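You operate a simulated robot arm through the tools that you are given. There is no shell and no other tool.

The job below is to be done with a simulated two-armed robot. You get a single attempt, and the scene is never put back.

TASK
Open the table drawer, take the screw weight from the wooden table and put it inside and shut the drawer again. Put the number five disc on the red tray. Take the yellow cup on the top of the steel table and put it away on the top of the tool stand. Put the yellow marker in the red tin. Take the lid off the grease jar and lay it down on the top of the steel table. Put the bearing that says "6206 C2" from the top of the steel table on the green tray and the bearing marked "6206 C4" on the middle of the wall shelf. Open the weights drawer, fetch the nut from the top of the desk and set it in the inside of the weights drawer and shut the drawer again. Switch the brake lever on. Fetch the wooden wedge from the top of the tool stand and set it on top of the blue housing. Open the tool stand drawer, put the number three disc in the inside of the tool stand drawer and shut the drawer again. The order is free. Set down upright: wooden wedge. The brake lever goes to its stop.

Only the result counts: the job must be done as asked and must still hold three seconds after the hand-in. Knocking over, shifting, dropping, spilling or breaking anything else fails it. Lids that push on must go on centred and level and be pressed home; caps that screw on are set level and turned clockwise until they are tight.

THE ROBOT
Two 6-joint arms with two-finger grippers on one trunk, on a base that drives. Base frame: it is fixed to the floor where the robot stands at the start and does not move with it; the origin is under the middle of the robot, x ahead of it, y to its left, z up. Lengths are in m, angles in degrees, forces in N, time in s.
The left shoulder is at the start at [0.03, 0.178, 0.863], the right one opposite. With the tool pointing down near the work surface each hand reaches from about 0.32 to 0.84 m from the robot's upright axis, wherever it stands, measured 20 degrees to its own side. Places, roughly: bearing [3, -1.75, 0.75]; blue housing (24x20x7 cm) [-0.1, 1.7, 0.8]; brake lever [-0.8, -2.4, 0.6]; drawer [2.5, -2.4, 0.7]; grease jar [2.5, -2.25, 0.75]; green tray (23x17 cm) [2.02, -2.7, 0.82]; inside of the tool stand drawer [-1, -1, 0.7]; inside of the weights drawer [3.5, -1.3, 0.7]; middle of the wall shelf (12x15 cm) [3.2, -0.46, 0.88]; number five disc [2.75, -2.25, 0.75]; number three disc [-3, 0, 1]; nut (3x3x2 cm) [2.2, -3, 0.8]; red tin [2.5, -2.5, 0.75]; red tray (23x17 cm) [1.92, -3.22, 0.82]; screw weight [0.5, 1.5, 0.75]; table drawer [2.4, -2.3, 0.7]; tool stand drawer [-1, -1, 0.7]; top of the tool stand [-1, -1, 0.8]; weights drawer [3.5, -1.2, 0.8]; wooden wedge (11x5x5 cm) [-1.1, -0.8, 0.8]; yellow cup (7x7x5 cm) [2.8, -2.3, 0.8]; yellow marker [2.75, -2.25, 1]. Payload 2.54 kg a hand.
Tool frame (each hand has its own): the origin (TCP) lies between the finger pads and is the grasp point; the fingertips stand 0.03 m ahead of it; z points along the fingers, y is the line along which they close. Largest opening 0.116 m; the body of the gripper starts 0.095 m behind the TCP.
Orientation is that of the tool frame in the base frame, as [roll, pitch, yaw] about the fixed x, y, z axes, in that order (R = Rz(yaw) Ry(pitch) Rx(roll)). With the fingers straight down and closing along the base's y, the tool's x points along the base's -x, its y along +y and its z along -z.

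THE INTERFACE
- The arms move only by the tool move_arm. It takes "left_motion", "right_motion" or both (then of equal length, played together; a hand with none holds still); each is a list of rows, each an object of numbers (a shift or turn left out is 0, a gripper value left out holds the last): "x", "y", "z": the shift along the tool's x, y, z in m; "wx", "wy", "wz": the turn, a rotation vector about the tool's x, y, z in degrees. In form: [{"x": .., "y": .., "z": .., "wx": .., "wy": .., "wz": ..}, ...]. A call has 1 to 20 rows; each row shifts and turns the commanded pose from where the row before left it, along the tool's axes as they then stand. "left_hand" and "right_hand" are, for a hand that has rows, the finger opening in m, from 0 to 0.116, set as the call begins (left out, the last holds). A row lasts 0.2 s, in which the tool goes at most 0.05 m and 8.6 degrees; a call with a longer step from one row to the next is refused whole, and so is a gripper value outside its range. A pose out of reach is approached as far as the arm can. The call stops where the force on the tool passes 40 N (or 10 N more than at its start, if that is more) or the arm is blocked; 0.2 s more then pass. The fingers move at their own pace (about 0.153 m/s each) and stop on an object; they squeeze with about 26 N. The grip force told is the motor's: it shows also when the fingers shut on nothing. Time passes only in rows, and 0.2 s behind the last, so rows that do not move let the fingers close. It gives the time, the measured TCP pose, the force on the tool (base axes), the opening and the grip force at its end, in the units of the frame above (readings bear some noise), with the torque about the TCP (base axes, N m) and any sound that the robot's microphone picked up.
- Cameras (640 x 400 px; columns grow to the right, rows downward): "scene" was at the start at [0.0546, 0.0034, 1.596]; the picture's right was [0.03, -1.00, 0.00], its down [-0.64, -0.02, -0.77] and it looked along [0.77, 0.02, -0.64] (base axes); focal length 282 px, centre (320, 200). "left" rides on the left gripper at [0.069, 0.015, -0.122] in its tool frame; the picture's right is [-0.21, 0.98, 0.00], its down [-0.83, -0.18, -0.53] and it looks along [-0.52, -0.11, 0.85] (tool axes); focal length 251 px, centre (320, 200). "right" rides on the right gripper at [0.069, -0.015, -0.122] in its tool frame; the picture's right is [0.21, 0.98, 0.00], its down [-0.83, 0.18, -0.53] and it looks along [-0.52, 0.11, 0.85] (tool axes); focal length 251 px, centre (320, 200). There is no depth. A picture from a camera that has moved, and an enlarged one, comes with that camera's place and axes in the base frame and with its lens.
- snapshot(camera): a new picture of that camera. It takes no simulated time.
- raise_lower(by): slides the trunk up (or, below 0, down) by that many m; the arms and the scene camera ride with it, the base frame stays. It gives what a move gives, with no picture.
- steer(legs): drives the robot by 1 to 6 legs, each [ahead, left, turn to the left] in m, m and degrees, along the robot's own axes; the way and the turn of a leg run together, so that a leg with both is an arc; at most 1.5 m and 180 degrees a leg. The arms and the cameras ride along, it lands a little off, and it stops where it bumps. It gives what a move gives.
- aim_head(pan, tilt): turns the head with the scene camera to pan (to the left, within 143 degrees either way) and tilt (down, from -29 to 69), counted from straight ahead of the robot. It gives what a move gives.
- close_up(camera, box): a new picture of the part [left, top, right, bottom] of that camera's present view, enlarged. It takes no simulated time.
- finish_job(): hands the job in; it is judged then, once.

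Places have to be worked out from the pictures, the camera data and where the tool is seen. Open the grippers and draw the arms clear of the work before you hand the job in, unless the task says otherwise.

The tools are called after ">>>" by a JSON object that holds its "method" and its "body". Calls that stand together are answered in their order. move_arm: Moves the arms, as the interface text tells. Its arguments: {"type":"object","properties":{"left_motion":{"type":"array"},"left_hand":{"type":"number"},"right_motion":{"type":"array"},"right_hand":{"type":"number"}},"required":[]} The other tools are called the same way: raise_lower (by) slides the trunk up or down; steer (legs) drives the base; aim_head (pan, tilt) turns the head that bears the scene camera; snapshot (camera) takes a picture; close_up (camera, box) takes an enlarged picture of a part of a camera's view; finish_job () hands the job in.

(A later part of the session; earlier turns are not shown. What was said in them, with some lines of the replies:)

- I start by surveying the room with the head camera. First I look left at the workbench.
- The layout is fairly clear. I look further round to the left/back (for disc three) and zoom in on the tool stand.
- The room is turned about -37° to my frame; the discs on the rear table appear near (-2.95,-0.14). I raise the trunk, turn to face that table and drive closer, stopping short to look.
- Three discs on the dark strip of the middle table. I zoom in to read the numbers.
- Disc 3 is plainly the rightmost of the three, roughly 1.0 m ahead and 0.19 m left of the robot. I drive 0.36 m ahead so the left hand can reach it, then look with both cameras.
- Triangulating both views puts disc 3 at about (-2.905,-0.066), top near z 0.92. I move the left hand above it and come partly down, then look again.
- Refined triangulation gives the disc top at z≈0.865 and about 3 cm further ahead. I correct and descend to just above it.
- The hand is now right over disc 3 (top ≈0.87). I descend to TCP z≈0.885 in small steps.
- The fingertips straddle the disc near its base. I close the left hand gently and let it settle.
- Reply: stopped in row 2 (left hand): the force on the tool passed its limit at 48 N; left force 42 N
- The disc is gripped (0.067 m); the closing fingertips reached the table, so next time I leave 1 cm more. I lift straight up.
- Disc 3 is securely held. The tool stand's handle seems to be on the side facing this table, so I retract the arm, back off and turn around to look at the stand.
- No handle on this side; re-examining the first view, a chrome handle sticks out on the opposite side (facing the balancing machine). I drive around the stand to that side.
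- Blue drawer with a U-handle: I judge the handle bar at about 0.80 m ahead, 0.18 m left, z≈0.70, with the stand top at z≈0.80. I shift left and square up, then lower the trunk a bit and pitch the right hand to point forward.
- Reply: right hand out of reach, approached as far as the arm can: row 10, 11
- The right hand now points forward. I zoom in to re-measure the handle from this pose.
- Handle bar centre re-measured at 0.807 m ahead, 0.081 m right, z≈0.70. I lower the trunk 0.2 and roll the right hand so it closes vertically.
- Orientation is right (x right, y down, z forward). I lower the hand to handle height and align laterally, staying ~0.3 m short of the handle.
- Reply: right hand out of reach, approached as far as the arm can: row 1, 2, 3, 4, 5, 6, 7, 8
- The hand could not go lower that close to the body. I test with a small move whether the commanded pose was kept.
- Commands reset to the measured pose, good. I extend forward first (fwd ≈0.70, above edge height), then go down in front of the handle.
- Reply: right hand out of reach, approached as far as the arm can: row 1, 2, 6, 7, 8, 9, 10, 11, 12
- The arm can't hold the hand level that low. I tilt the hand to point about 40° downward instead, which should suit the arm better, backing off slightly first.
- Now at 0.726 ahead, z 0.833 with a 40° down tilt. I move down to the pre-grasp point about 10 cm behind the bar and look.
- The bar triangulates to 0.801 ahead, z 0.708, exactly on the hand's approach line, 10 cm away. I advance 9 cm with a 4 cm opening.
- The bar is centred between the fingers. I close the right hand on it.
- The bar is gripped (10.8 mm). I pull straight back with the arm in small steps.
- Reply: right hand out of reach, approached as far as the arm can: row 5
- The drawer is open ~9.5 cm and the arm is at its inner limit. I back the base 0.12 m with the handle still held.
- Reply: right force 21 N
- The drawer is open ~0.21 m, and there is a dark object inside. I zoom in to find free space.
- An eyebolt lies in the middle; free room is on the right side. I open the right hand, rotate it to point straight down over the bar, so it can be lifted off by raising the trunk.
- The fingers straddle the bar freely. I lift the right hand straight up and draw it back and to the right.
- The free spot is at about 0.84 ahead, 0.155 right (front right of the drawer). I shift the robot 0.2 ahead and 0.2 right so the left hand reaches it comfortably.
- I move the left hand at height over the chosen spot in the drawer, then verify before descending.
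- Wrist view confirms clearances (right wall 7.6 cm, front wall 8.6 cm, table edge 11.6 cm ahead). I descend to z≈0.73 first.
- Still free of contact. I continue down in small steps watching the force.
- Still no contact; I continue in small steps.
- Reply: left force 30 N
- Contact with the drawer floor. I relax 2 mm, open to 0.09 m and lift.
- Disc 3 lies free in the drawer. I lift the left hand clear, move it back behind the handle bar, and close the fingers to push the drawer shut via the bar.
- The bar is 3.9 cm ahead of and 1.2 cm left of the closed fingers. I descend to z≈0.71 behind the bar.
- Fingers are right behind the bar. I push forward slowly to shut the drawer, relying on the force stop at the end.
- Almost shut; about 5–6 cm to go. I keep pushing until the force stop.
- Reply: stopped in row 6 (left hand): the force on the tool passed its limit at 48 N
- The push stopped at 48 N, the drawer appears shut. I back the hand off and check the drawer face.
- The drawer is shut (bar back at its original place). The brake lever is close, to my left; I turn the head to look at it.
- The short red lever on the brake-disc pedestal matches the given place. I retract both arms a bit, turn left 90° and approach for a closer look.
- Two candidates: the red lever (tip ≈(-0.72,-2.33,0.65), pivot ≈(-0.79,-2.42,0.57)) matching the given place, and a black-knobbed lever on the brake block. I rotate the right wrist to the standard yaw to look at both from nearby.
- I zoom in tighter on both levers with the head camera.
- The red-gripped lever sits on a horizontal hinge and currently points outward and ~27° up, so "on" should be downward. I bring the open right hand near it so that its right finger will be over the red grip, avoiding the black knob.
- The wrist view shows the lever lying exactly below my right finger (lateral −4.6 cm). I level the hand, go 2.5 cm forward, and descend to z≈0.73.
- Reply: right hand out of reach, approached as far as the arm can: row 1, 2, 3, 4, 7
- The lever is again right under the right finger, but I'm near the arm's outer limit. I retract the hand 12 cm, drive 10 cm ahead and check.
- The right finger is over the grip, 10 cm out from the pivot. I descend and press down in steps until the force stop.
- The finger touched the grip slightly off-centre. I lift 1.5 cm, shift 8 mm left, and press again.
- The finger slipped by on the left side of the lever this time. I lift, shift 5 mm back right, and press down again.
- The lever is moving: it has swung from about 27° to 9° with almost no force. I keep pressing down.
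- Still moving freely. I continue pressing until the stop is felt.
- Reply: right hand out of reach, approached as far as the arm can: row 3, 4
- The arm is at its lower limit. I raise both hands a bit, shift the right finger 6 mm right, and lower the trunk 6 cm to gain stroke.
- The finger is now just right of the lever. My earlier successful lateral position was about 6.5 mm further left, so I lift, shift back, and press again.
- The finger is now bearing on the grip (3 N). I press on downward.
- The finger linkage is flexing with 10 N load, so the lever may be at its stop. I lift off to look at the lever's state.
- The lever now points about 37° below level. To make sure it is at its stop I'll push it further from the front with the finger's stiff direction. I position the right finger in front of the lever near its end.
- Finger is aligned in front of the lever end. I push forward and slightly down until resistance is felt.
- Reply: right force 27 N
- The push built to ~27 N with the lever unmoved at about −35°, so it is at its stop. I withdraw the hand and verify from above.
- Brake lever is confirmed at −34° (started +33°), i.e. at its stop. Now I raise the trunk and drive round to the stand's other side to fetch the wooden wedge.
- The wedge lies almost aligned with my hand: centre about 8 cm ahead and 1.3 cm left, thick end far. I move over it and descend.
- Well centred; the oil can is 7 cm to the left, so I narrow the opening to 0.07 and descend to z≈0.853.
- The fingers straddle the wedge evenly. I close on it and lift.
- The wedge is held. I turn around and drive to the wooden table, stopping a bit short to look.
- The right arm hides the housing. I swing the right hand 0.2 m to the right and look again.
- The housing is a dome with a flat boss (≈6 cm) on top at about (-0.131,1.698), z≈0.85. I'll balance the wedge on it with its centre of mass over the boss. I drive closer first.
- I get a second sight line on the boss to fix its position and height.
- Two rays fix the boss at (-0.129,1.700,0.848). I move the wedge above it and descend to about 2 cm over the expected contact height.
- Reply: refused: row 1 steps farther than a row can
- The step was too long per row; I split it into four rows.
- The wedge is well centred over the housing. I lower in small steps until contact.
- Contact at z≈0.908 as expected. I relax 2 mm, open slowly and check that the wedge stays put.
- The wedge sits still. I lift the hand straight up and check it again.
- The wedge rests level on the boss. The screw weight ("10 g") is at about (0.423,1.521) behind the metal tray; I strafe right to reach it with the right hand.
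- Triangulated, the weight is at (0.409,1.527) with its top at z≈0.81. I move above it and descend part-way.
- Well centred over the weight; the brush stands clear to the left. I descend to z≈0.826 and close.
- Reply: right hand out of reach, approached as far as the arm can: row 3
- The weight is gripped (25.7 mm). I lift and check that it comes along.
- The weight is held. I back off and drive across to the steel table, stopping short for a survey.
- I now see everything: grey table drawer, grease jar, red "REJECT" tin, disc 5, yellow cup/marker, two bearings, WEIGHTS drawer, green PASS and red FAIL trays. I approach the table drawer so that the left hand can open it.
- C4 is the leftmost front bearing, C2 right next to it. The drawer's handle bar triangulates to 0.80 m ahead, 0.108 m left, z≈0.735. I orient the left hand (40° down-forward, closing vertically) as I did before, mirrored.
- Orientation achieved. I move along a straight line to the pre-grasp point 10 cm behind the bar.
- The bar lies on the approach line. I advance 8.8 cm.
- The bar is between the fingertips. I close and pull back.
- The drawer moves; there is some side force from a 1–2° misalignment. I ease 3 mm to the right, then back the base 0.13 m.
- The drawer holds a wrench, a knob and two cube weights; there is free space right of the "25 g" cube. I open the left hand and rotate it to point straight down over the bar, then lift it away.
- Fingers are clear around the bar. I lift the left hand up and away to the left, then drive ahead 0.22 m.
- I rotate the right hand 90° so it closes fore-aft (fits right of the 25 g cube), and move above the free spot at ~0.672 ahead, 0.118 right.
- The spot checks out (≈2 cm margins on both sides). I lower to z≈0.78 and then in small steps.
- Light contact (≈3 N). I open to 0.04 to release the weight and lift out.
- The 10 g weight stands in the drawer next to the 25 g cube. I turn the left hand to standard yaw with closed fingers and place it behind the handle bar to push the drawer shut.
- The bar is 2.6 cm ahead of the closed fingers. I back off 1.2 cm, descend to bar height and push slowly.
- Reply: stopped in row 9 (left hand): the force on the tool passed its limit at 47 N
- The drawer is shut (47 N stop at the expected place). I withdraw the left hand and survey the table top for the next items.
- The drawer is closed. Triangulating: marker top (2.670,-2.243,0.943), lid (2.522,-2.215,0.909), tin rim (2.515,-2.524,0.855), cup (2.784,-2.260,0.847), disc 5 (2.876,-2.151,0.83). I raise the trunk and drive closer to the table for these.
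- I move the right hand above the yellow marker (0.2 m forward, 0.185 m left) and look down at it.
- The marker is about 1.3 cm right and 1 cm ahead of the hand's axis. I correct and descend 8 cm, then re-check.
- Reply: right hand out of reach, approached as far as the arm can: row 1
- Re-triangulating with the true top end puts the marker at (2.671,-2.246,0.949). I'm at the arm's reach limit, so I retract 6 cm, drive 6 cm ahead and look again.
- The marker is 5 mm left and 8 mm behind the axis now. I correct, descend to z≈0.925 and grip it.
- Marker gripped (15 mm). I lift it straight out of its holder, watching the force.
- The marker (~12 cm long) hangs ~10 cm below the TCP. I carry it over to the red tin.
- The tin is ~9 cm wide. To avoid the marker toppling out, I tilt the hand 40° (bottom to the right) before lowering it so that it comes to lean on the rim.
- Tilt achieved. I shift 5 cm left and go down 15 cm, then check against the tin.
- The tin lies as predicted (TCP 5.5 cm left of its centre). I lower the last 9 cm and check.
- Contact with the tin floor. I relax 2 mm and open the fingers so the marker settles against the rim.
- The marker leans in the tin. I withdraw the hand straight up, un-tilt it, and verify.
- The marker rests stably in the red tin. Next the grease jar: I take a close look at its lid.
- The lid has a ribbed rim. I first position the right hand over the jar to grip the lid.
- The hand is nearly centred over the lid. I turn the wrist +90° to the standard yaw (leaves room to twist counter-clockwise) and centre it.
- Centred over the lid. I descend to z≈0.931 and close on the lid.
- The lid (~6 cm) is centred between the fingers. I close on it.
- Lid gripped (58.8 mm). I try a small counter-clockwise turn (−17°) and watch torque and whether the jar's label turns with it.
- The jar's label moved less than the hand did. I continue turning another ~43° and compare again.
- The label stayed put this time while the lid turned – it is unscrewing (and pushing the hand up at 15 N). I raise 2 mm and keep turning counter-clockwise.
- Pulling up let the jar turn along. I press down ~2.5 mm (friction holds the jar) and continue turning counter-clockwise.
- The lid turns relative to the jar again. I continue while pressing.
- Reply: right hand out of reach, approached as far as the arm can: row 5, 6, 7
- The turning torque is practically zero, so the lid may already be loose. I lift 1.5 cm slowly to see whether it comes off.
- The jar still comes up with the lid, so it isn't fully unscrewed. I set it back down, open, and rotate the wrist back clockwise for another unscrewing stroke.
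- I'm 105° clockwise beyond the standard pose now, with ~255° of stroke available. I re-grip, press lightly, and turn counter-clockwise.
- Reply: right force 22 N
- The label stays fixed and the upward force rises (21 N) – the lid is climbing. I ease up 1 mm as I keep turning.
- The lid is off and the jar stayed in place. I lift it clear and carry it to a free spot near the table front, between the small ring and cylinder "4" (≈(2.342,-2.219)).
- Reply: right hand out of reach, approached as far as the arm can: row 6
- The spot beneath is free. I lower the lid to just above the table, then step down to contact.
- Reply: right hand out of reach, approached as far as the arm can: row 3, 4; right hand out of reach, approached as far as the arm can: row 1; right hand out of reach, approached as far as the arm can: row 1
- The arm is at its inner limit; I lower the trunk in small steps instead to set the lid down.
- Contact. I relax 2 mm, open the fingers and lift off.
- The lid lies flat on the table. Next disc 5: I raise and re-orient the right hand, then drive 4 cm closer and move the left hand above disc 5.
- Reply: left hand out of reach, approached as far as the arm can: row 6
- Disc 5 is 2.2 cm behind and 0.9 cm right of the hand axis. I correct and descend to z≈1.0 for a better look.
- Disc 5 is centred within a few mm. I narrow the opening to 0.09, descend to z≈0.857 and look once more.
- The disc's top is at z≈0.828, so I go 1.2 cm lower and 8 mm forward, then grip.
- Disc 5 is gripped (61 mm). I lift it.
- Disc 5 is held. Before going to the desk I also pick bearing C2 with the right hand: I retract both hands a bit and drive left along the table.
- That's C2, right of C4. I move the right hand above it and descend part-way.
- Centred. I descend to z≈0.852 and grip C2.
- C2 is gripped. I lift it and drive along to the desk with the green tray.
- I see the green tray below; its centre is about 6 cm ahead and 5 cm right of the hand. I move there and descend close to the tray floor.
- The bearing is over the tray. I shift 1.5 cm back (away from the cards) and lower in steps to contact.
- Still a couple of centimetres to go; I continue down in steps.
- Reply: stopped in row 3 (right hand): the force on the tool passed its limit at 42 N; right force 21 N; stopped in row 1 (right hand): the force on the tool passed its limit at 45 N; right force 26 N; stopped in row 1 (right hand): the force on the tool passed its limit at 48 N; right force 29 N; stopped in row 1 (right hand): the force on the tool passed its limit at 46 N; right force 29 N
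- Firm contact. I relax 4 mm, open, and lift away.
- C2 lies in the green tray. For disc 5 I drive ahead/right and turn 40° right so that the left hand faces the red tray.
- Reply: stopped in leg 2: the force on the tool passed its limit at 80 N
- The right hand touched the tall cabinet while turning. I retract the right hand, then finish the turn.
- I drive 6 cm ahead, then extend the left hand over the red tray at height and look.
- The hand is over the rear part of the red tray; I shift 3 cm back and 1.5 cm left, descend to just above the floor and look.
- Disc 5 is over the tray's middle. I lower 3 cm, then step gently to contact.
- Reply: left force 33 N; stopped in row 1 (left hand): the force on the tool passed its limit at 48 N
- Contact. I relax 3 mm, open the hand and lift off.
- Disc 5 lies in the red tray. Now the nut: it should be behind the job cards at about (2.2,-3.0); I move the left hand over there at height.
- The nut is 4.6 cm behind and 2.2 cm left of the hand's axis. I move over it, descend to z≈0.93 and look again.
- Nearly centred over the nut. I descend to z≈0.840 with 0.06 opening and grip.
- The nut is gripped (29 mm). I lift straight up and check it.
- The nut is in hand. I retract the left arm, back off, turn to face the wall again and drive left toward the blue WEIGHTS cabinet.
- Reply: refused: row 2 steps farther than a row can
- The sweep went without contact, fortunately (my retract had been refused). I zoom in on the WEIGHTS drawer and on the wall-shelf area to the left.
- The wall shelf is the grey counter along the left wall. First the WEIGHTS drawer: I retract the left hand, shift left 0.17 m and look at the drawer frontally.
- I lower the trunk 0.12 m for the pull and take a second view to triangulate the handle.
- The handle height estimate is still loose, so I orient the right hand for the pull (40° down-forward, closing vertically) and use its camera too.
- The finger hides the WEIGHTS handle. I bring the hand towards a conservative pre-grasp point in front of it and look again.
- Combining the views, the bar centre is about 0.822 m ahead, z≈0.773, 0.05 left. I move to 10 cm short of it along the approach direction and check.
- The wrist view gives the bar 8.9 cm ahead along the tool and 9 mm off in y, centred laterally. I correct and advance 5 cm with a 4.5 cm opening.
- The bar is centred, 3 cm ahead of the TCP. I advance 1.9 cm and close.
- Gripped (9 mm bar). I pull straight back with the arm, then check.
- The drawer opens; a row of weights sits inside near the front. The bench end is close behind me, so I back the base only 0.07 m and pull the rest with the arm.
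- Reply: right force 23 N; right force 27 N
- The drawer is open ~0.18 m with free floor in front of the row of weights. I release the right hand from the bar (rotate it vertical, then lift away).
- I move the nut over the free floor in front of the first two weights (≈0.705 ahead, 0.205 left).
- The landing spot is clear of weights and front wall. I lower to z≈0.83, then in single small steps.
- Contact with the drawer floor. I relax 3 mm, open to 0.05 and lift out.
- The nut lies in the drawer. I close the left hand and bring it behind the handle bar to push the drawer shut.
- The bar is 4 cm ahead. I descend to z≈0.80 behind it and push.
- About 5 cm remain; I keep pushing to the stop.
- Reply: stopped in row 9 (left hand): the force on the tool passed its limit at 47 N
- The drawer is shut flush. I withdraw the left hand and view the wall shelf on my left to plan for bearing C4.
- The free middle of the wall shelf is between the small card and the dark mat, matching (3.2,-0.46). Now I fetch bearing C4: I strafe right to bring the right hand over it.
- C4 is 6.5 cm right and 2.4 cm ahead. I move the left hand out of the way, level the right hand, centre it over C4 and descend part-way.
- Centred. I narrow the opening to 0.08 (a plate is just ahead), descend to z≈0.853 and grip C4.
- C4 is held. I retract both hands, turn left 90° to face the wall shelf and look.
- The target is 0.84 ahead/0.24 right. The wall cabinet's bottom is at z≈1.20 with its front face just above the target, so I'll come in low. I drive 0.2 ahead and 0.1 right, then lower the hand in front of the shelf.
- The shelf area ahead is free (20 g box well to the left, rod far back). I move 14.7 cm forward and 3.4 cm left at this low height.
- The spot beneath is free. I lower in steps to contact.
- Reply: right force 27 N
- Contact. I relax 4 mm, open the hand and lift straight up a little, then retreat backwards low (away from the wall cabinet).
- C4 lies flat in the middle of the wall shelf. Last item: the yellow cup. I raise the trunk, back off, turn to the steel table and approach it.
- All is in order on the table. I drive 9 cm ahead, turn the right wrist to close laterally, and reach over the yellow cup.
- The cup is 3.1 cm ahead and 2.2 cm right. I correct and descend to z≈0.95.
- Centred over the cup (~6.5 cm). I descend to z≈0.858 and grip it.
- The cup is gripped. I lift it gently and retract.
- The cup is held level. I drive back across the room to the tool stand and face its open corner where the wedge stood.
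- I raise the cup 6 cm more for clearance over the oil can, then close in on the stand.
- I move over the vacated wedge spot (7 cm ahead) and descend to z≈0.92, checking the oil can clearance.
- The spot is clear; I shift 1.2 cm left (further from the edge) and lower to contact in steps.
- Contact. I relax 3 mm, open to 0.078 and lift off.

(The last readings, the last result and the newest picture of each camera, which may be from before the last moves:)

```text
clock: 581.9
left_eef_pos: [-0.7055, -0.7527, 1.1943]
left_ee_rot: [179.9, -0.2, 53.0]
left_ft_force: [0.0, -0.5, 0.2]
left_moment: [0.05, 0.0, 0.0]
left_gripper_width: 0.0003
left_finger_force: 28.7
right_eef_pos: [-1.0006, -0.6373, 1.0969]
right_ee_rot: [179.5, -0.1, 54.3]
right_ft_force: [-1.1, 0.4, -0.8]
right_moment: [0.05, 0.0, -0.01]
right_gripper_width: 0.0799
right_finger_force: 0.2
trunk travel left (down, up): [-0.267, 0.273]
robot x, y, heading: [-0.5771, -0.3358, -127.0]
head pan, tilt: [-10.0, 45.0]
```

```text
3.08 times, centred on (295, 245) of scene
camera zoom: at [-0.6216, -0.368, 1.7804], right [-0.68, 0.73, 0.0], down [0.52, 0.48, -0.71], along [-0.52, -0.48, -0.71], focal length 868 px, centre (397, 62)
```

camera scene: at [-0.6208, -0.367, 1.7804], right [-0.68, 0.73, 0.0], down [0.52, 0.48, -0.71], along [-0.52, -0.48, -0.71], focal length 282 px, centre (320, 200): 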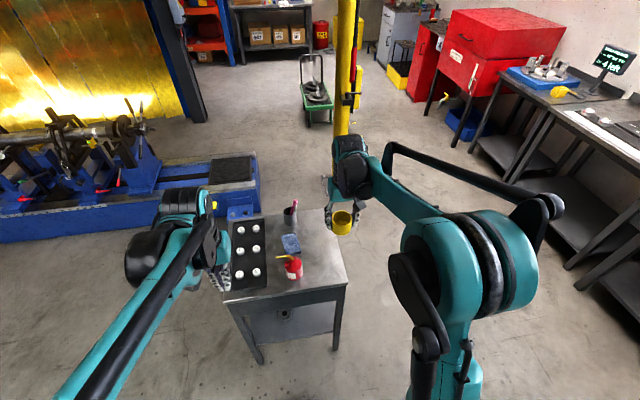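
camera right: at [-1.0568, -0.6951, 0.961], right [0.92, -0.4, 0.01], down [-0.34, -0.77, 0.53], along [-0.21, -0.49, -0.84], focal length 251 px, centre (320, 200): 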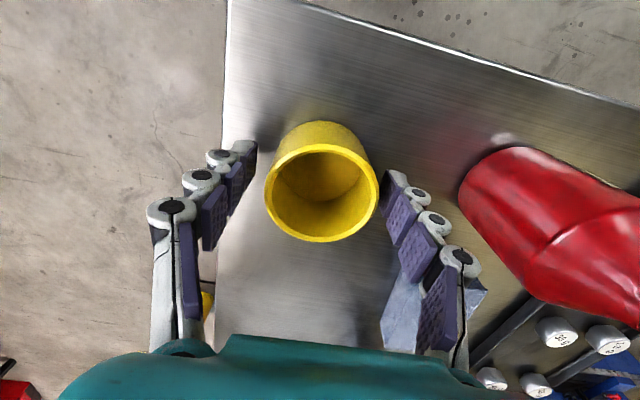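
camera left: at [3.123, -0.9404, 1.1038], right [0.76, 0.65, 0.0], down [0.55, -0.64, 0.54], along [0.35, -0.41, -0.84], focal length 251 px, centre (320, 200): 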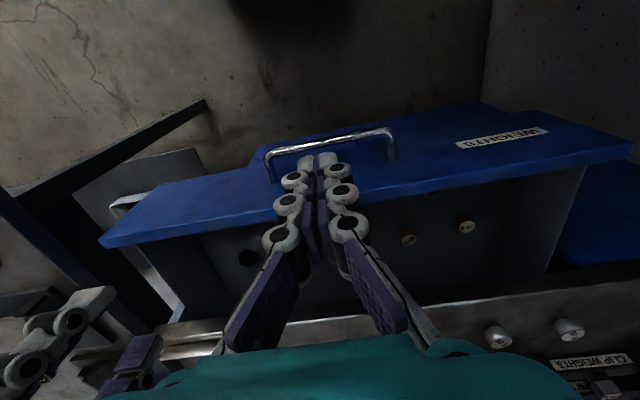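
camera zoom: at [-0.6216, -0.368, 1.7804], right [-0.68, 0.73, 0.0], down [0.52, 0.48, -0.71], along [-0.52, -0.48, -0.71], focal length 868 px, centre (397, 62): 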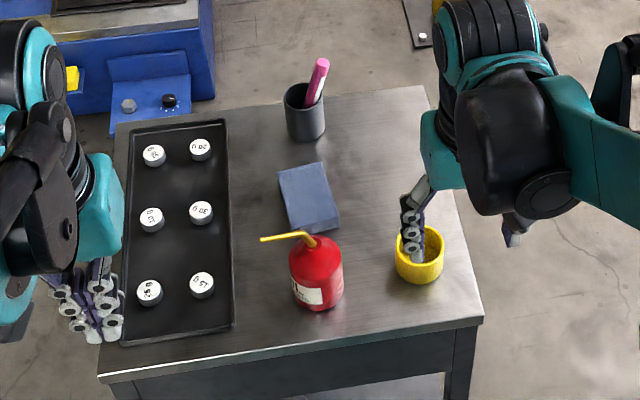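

The cup stands upright on the tool stand. I back away, open the left hand, and check the brake lever and the wedge once more from here.

>>> {"method": "steer", "body": {"legs": [[-0.45, 0, 0]]}}

>>> {"method": "move_arm", "body": {"left_motion": [{}, {}, {}], "left_hand": 0.1}}

>>> {"method": "aim_head", "body": {"pan": 15, "tilt": 30}}

>>> {"method": "close_up", "body": {"camera": "scene", "box": [150, 130, 400, 280]}}

>>> {"method": "aim_head", "body": {"pan": -143, "tilt": 30}}

>>> {"method": "snapshot", "body": {"camera": "scene"}}

```text
clock: 584.7
left_eef_pos: [-0.4271, -0.3838, 1.1955]
left_ee_rot: [179.9, -0.2, 53.3]
left_ft_force: [-1.1, -0.1, 0.6]
left_moment: [-0.02, 0.0, -0.03]
left_gripper_width: 0.0
left_finger_force: 28.6
right_eef_pos: [-0.7233, -0.2698, 1.0982]
right_ee_rot: [179.5, -0.1, 54.7]
right_ft_force: [0.4, -0.4, -0.2]
right_moment: [0.0, 0.02, 0.0]
right_gripper_width: 0.0799
right_finger_force: 0.0
trunk travel left (down, up): [-0.267, 0.273]
robot x, y, heading: [-0.3041, 0.0336, -126.3]
head pan, tilt: [-10.0, 45.0]
```

```text
clock: 585.5
left_eef_pos: [-0.4284, -0.3844, 1.1961]
left_ee_rot: [179.9, -0.1, 53.5]
left_ft_force: [0.2, -0.4, 0.3]
left_moment: [0.01, 0.0, -0.01]
left_gripper_width: 0.1
left_finger_force: 0.1
right_eef_pos: [-0.7235, -0.2705, 1.097]
right_ee_rot: [179.5, 0.0, 54.7]
right_ft_force: [-0.6, 0.4, -0.4]
right_moment: [0.0, 0.0, 0.02]
right_gripper_width: 0.0802
right_finger_force: 0.0
trunk travel left (down, up): [-0.267, 0.273]
robot x, y, heading: [-0.3039, 0.0313, -126.8]
head pan, tilt: [-10.0, 45.0]
```

```text
clock: 586.4
left_eef_pos: [-0.4262, -0.3823, 1.1959]
left_ee_rot: [179.9, -0.1, 53.5]
left_ft_force: [-0.6, 0.0, 0.3]
left_moment: [0.02, -0.02, -0.02]
left_gripper_width: 0.1001
left_finger_force: 0.1
right_eef_pos: [-0.7221, -0.2707, 1.0971]
right_ee_rot: [179.5, 0.0, 54.7]
right_ft_force: [0.5, -1.1, -0.7]
right_moment: [0.0, 0.04, 0.0]
right_gripper_width: 0.0801
right_finger_force: 0.1
trunk travel left (down, up): [-0.267, 0.273]
robot x, y, heading: [-0.3036, 0.0336, -126.7]
head pan, tilt: [15.0, 30.0]
```

```text
2.56 times, centred on (275, 205) of scene
camera zoom: at [-0.3196, -0.0263, 1.803], right [-0.93, 0.37, 0.0], down [0.18, 0.47, -0.87], along [-0.32, -0.81, -0.5], focal length 723 px, centre (435, 187)
```

zoom: 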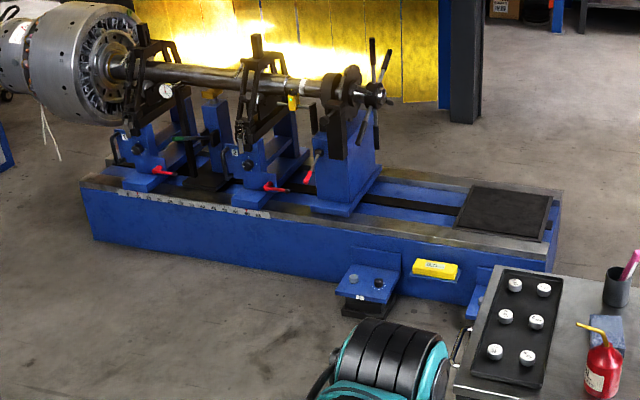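

```text
clock: 588.8
left_eef_pos: [-0.4268, -0.3837, 1.1967]
left_ee_rot: [179.9, -0.1, 53.5]
left_ft_force: [0.9, -0.5, 0.6]
left_moment: [0.05, 0.02, 0.03]
left_gripper_width: 0.1002
left_finger_force: 0.2
right_eef_pos: [-0.7236, -0.2716, 1.0979]
right_ee_rot: [179.4, 0.0, 54.7]
right_ft_force: [0.3, -0.9, -0.5]
right_moment: [0.06, -0.01, -0.01]
right_gripper_width: 0.0802
right_finger_force: 0.2
trunk travel left (down, up): [-0.267, 0.273]
robot x, y, heading: [-0.2999, 0.0323, -126.4]
head pan, tilt: [-143.0, 30.0]
```

```text
taken
camera scene: at [-0.287, 0.1483, 1.8031], right [1.0, 0.01, 0.0], down [0.0, -0.5, -0.87], along [-0.01, 0.87, -0.5], focal length 282 px, centre (320, 200)
```

scene: 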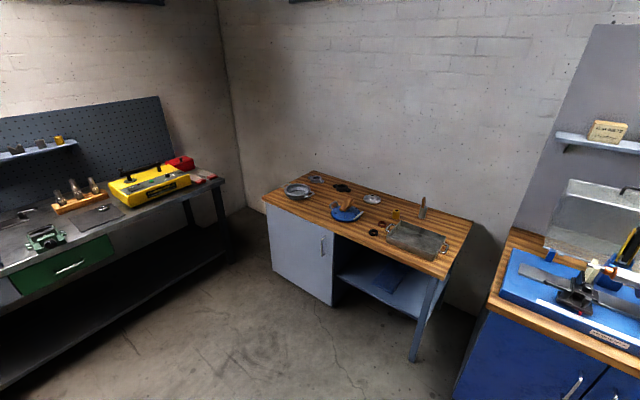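

>>> {"method": "close_up", "body": {"camera": "scene", "box": [310, 185, 400, 235]}}

>>> {"method": "aim_head", "body": {"pan": 15, "tilt": 30}}

>>> {"method": "close_up", "body": {"camera": "scene", "box": [255, 150, 305, 200]}}

```text
7.11 times, centred on (355, 210) of scene
camera zoom: at [-0.287, 0.1483, 1.8031], right [1.0, 0.01, 0.0], down [0.0, -0.5, -0.87], along [-0.01, 0.87, -0.5], focal length 2007 px, centre (71, 129)
```

zoom: 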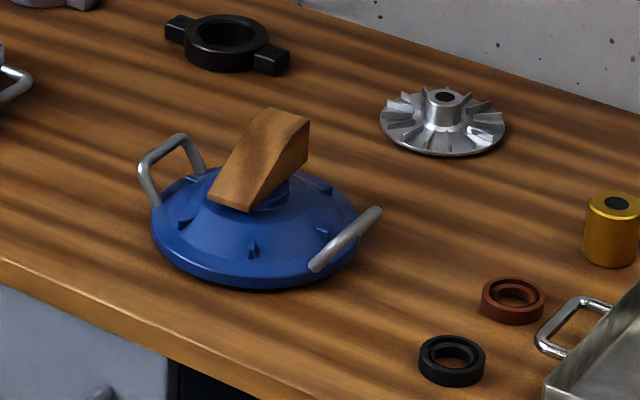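

```text
clock: 591.2
left_eef_pos: [-0.4281, -0.3841, 1.1954]
left_ee_rot: [180.0, -0.1, 53.4]
left_ft_force: [0.3, -0.4, -0.9]
left_moment: [0.01, -0.02, 0.01]
left_gripper_width: 0.0997
left_finger_force: 0.0
right_eef_pos: [-0.7228, -0.2704, 1.0988]
right_ee_rot: [179.4, 0.0, 54.7]
right_ft_force: [-0.7, -0.5, -0.2]
right_moment: [-0.05, 0.0, 0.0]
right_gripper_width: 0.0798
right_finger_force: 0.1
trunk travel left (down, up): [-0.267, 0.273]
robot x, y, heading: [-0.3035, 0.0327, -126.4]
head pan, tilt: [15.0, 30.0]
```

```text
8.00 times, centred on (280, 175) of scene
camera zoom: at [-0.3195, -0.0263, 1.8031], right [-0.93, 0.37, 0.0], down [0.18, 0.47, -0.87], along [-0.32, -0.81, -0.5], focal length 2258 px, centre (640, 400)
```

zoom: 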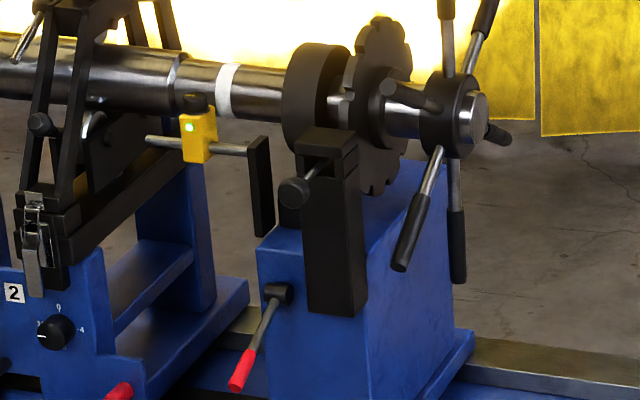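

Everything checks out: the brake lever is down at its stop (beside the drum), the wedge is level on the housing, the cup is upright on the stand, all drawers are shut, and both grippers are open and clear. I hand the job in.

>>> {"method": "finish_job", "body": {}}

```text
The job is handed in.
```

I've handed the job in, and all eleven tasks are done as far as I can tell from the cameras and force readings. I have not seen the judge's verdict.

| Task | Result |
|---|---|
| Screw weight | It stands in the table drawer, and the drawer is shut. |
| Number five disc | It lies on the red tray. |
| Yellow cup | It stands upright on top of the tool stand, where the wedge was. |
| Yellow marker | It is in the red tin, leaning against the rim. |
| Grease jar lid | I unscrewed it and laid it flat on the steel table. The jar turned a little on the spot. |
| Bearing "6206 C2" | It lies on the green tray. |
| Bearing "6206 C4" | It lies in the middle of the wall shelf. |
| Nut | It is in the weights drawer, and the drawer is shut. |
| Brake lever | It is pushed down to its stop. |
| Wooden wedge | It is level and upright on top of the blue housing. |
| Number three disc | It is in the tool stand drawer, and the drawer is shut. |

Three things could still matter:

- **Brake lever choice:** I took the red-gripped lever as the brake lever because it matched the place given and sits under the brake drum. It started about 33° up and is now about 34° down. I assumed down is "on"; no label confirmed this.
- **Cabinet bump:** The right hand touched the tall grey cabinet beside the desk once while turning, with a peak of about 80 N. I saw nothing displaced.
- **Sweep over the tables:** One drive went past the desk and steel table with the left arm still stretched out, because my retract command had been refused. No contact was registered, and the table looked undisturbed afterwards.
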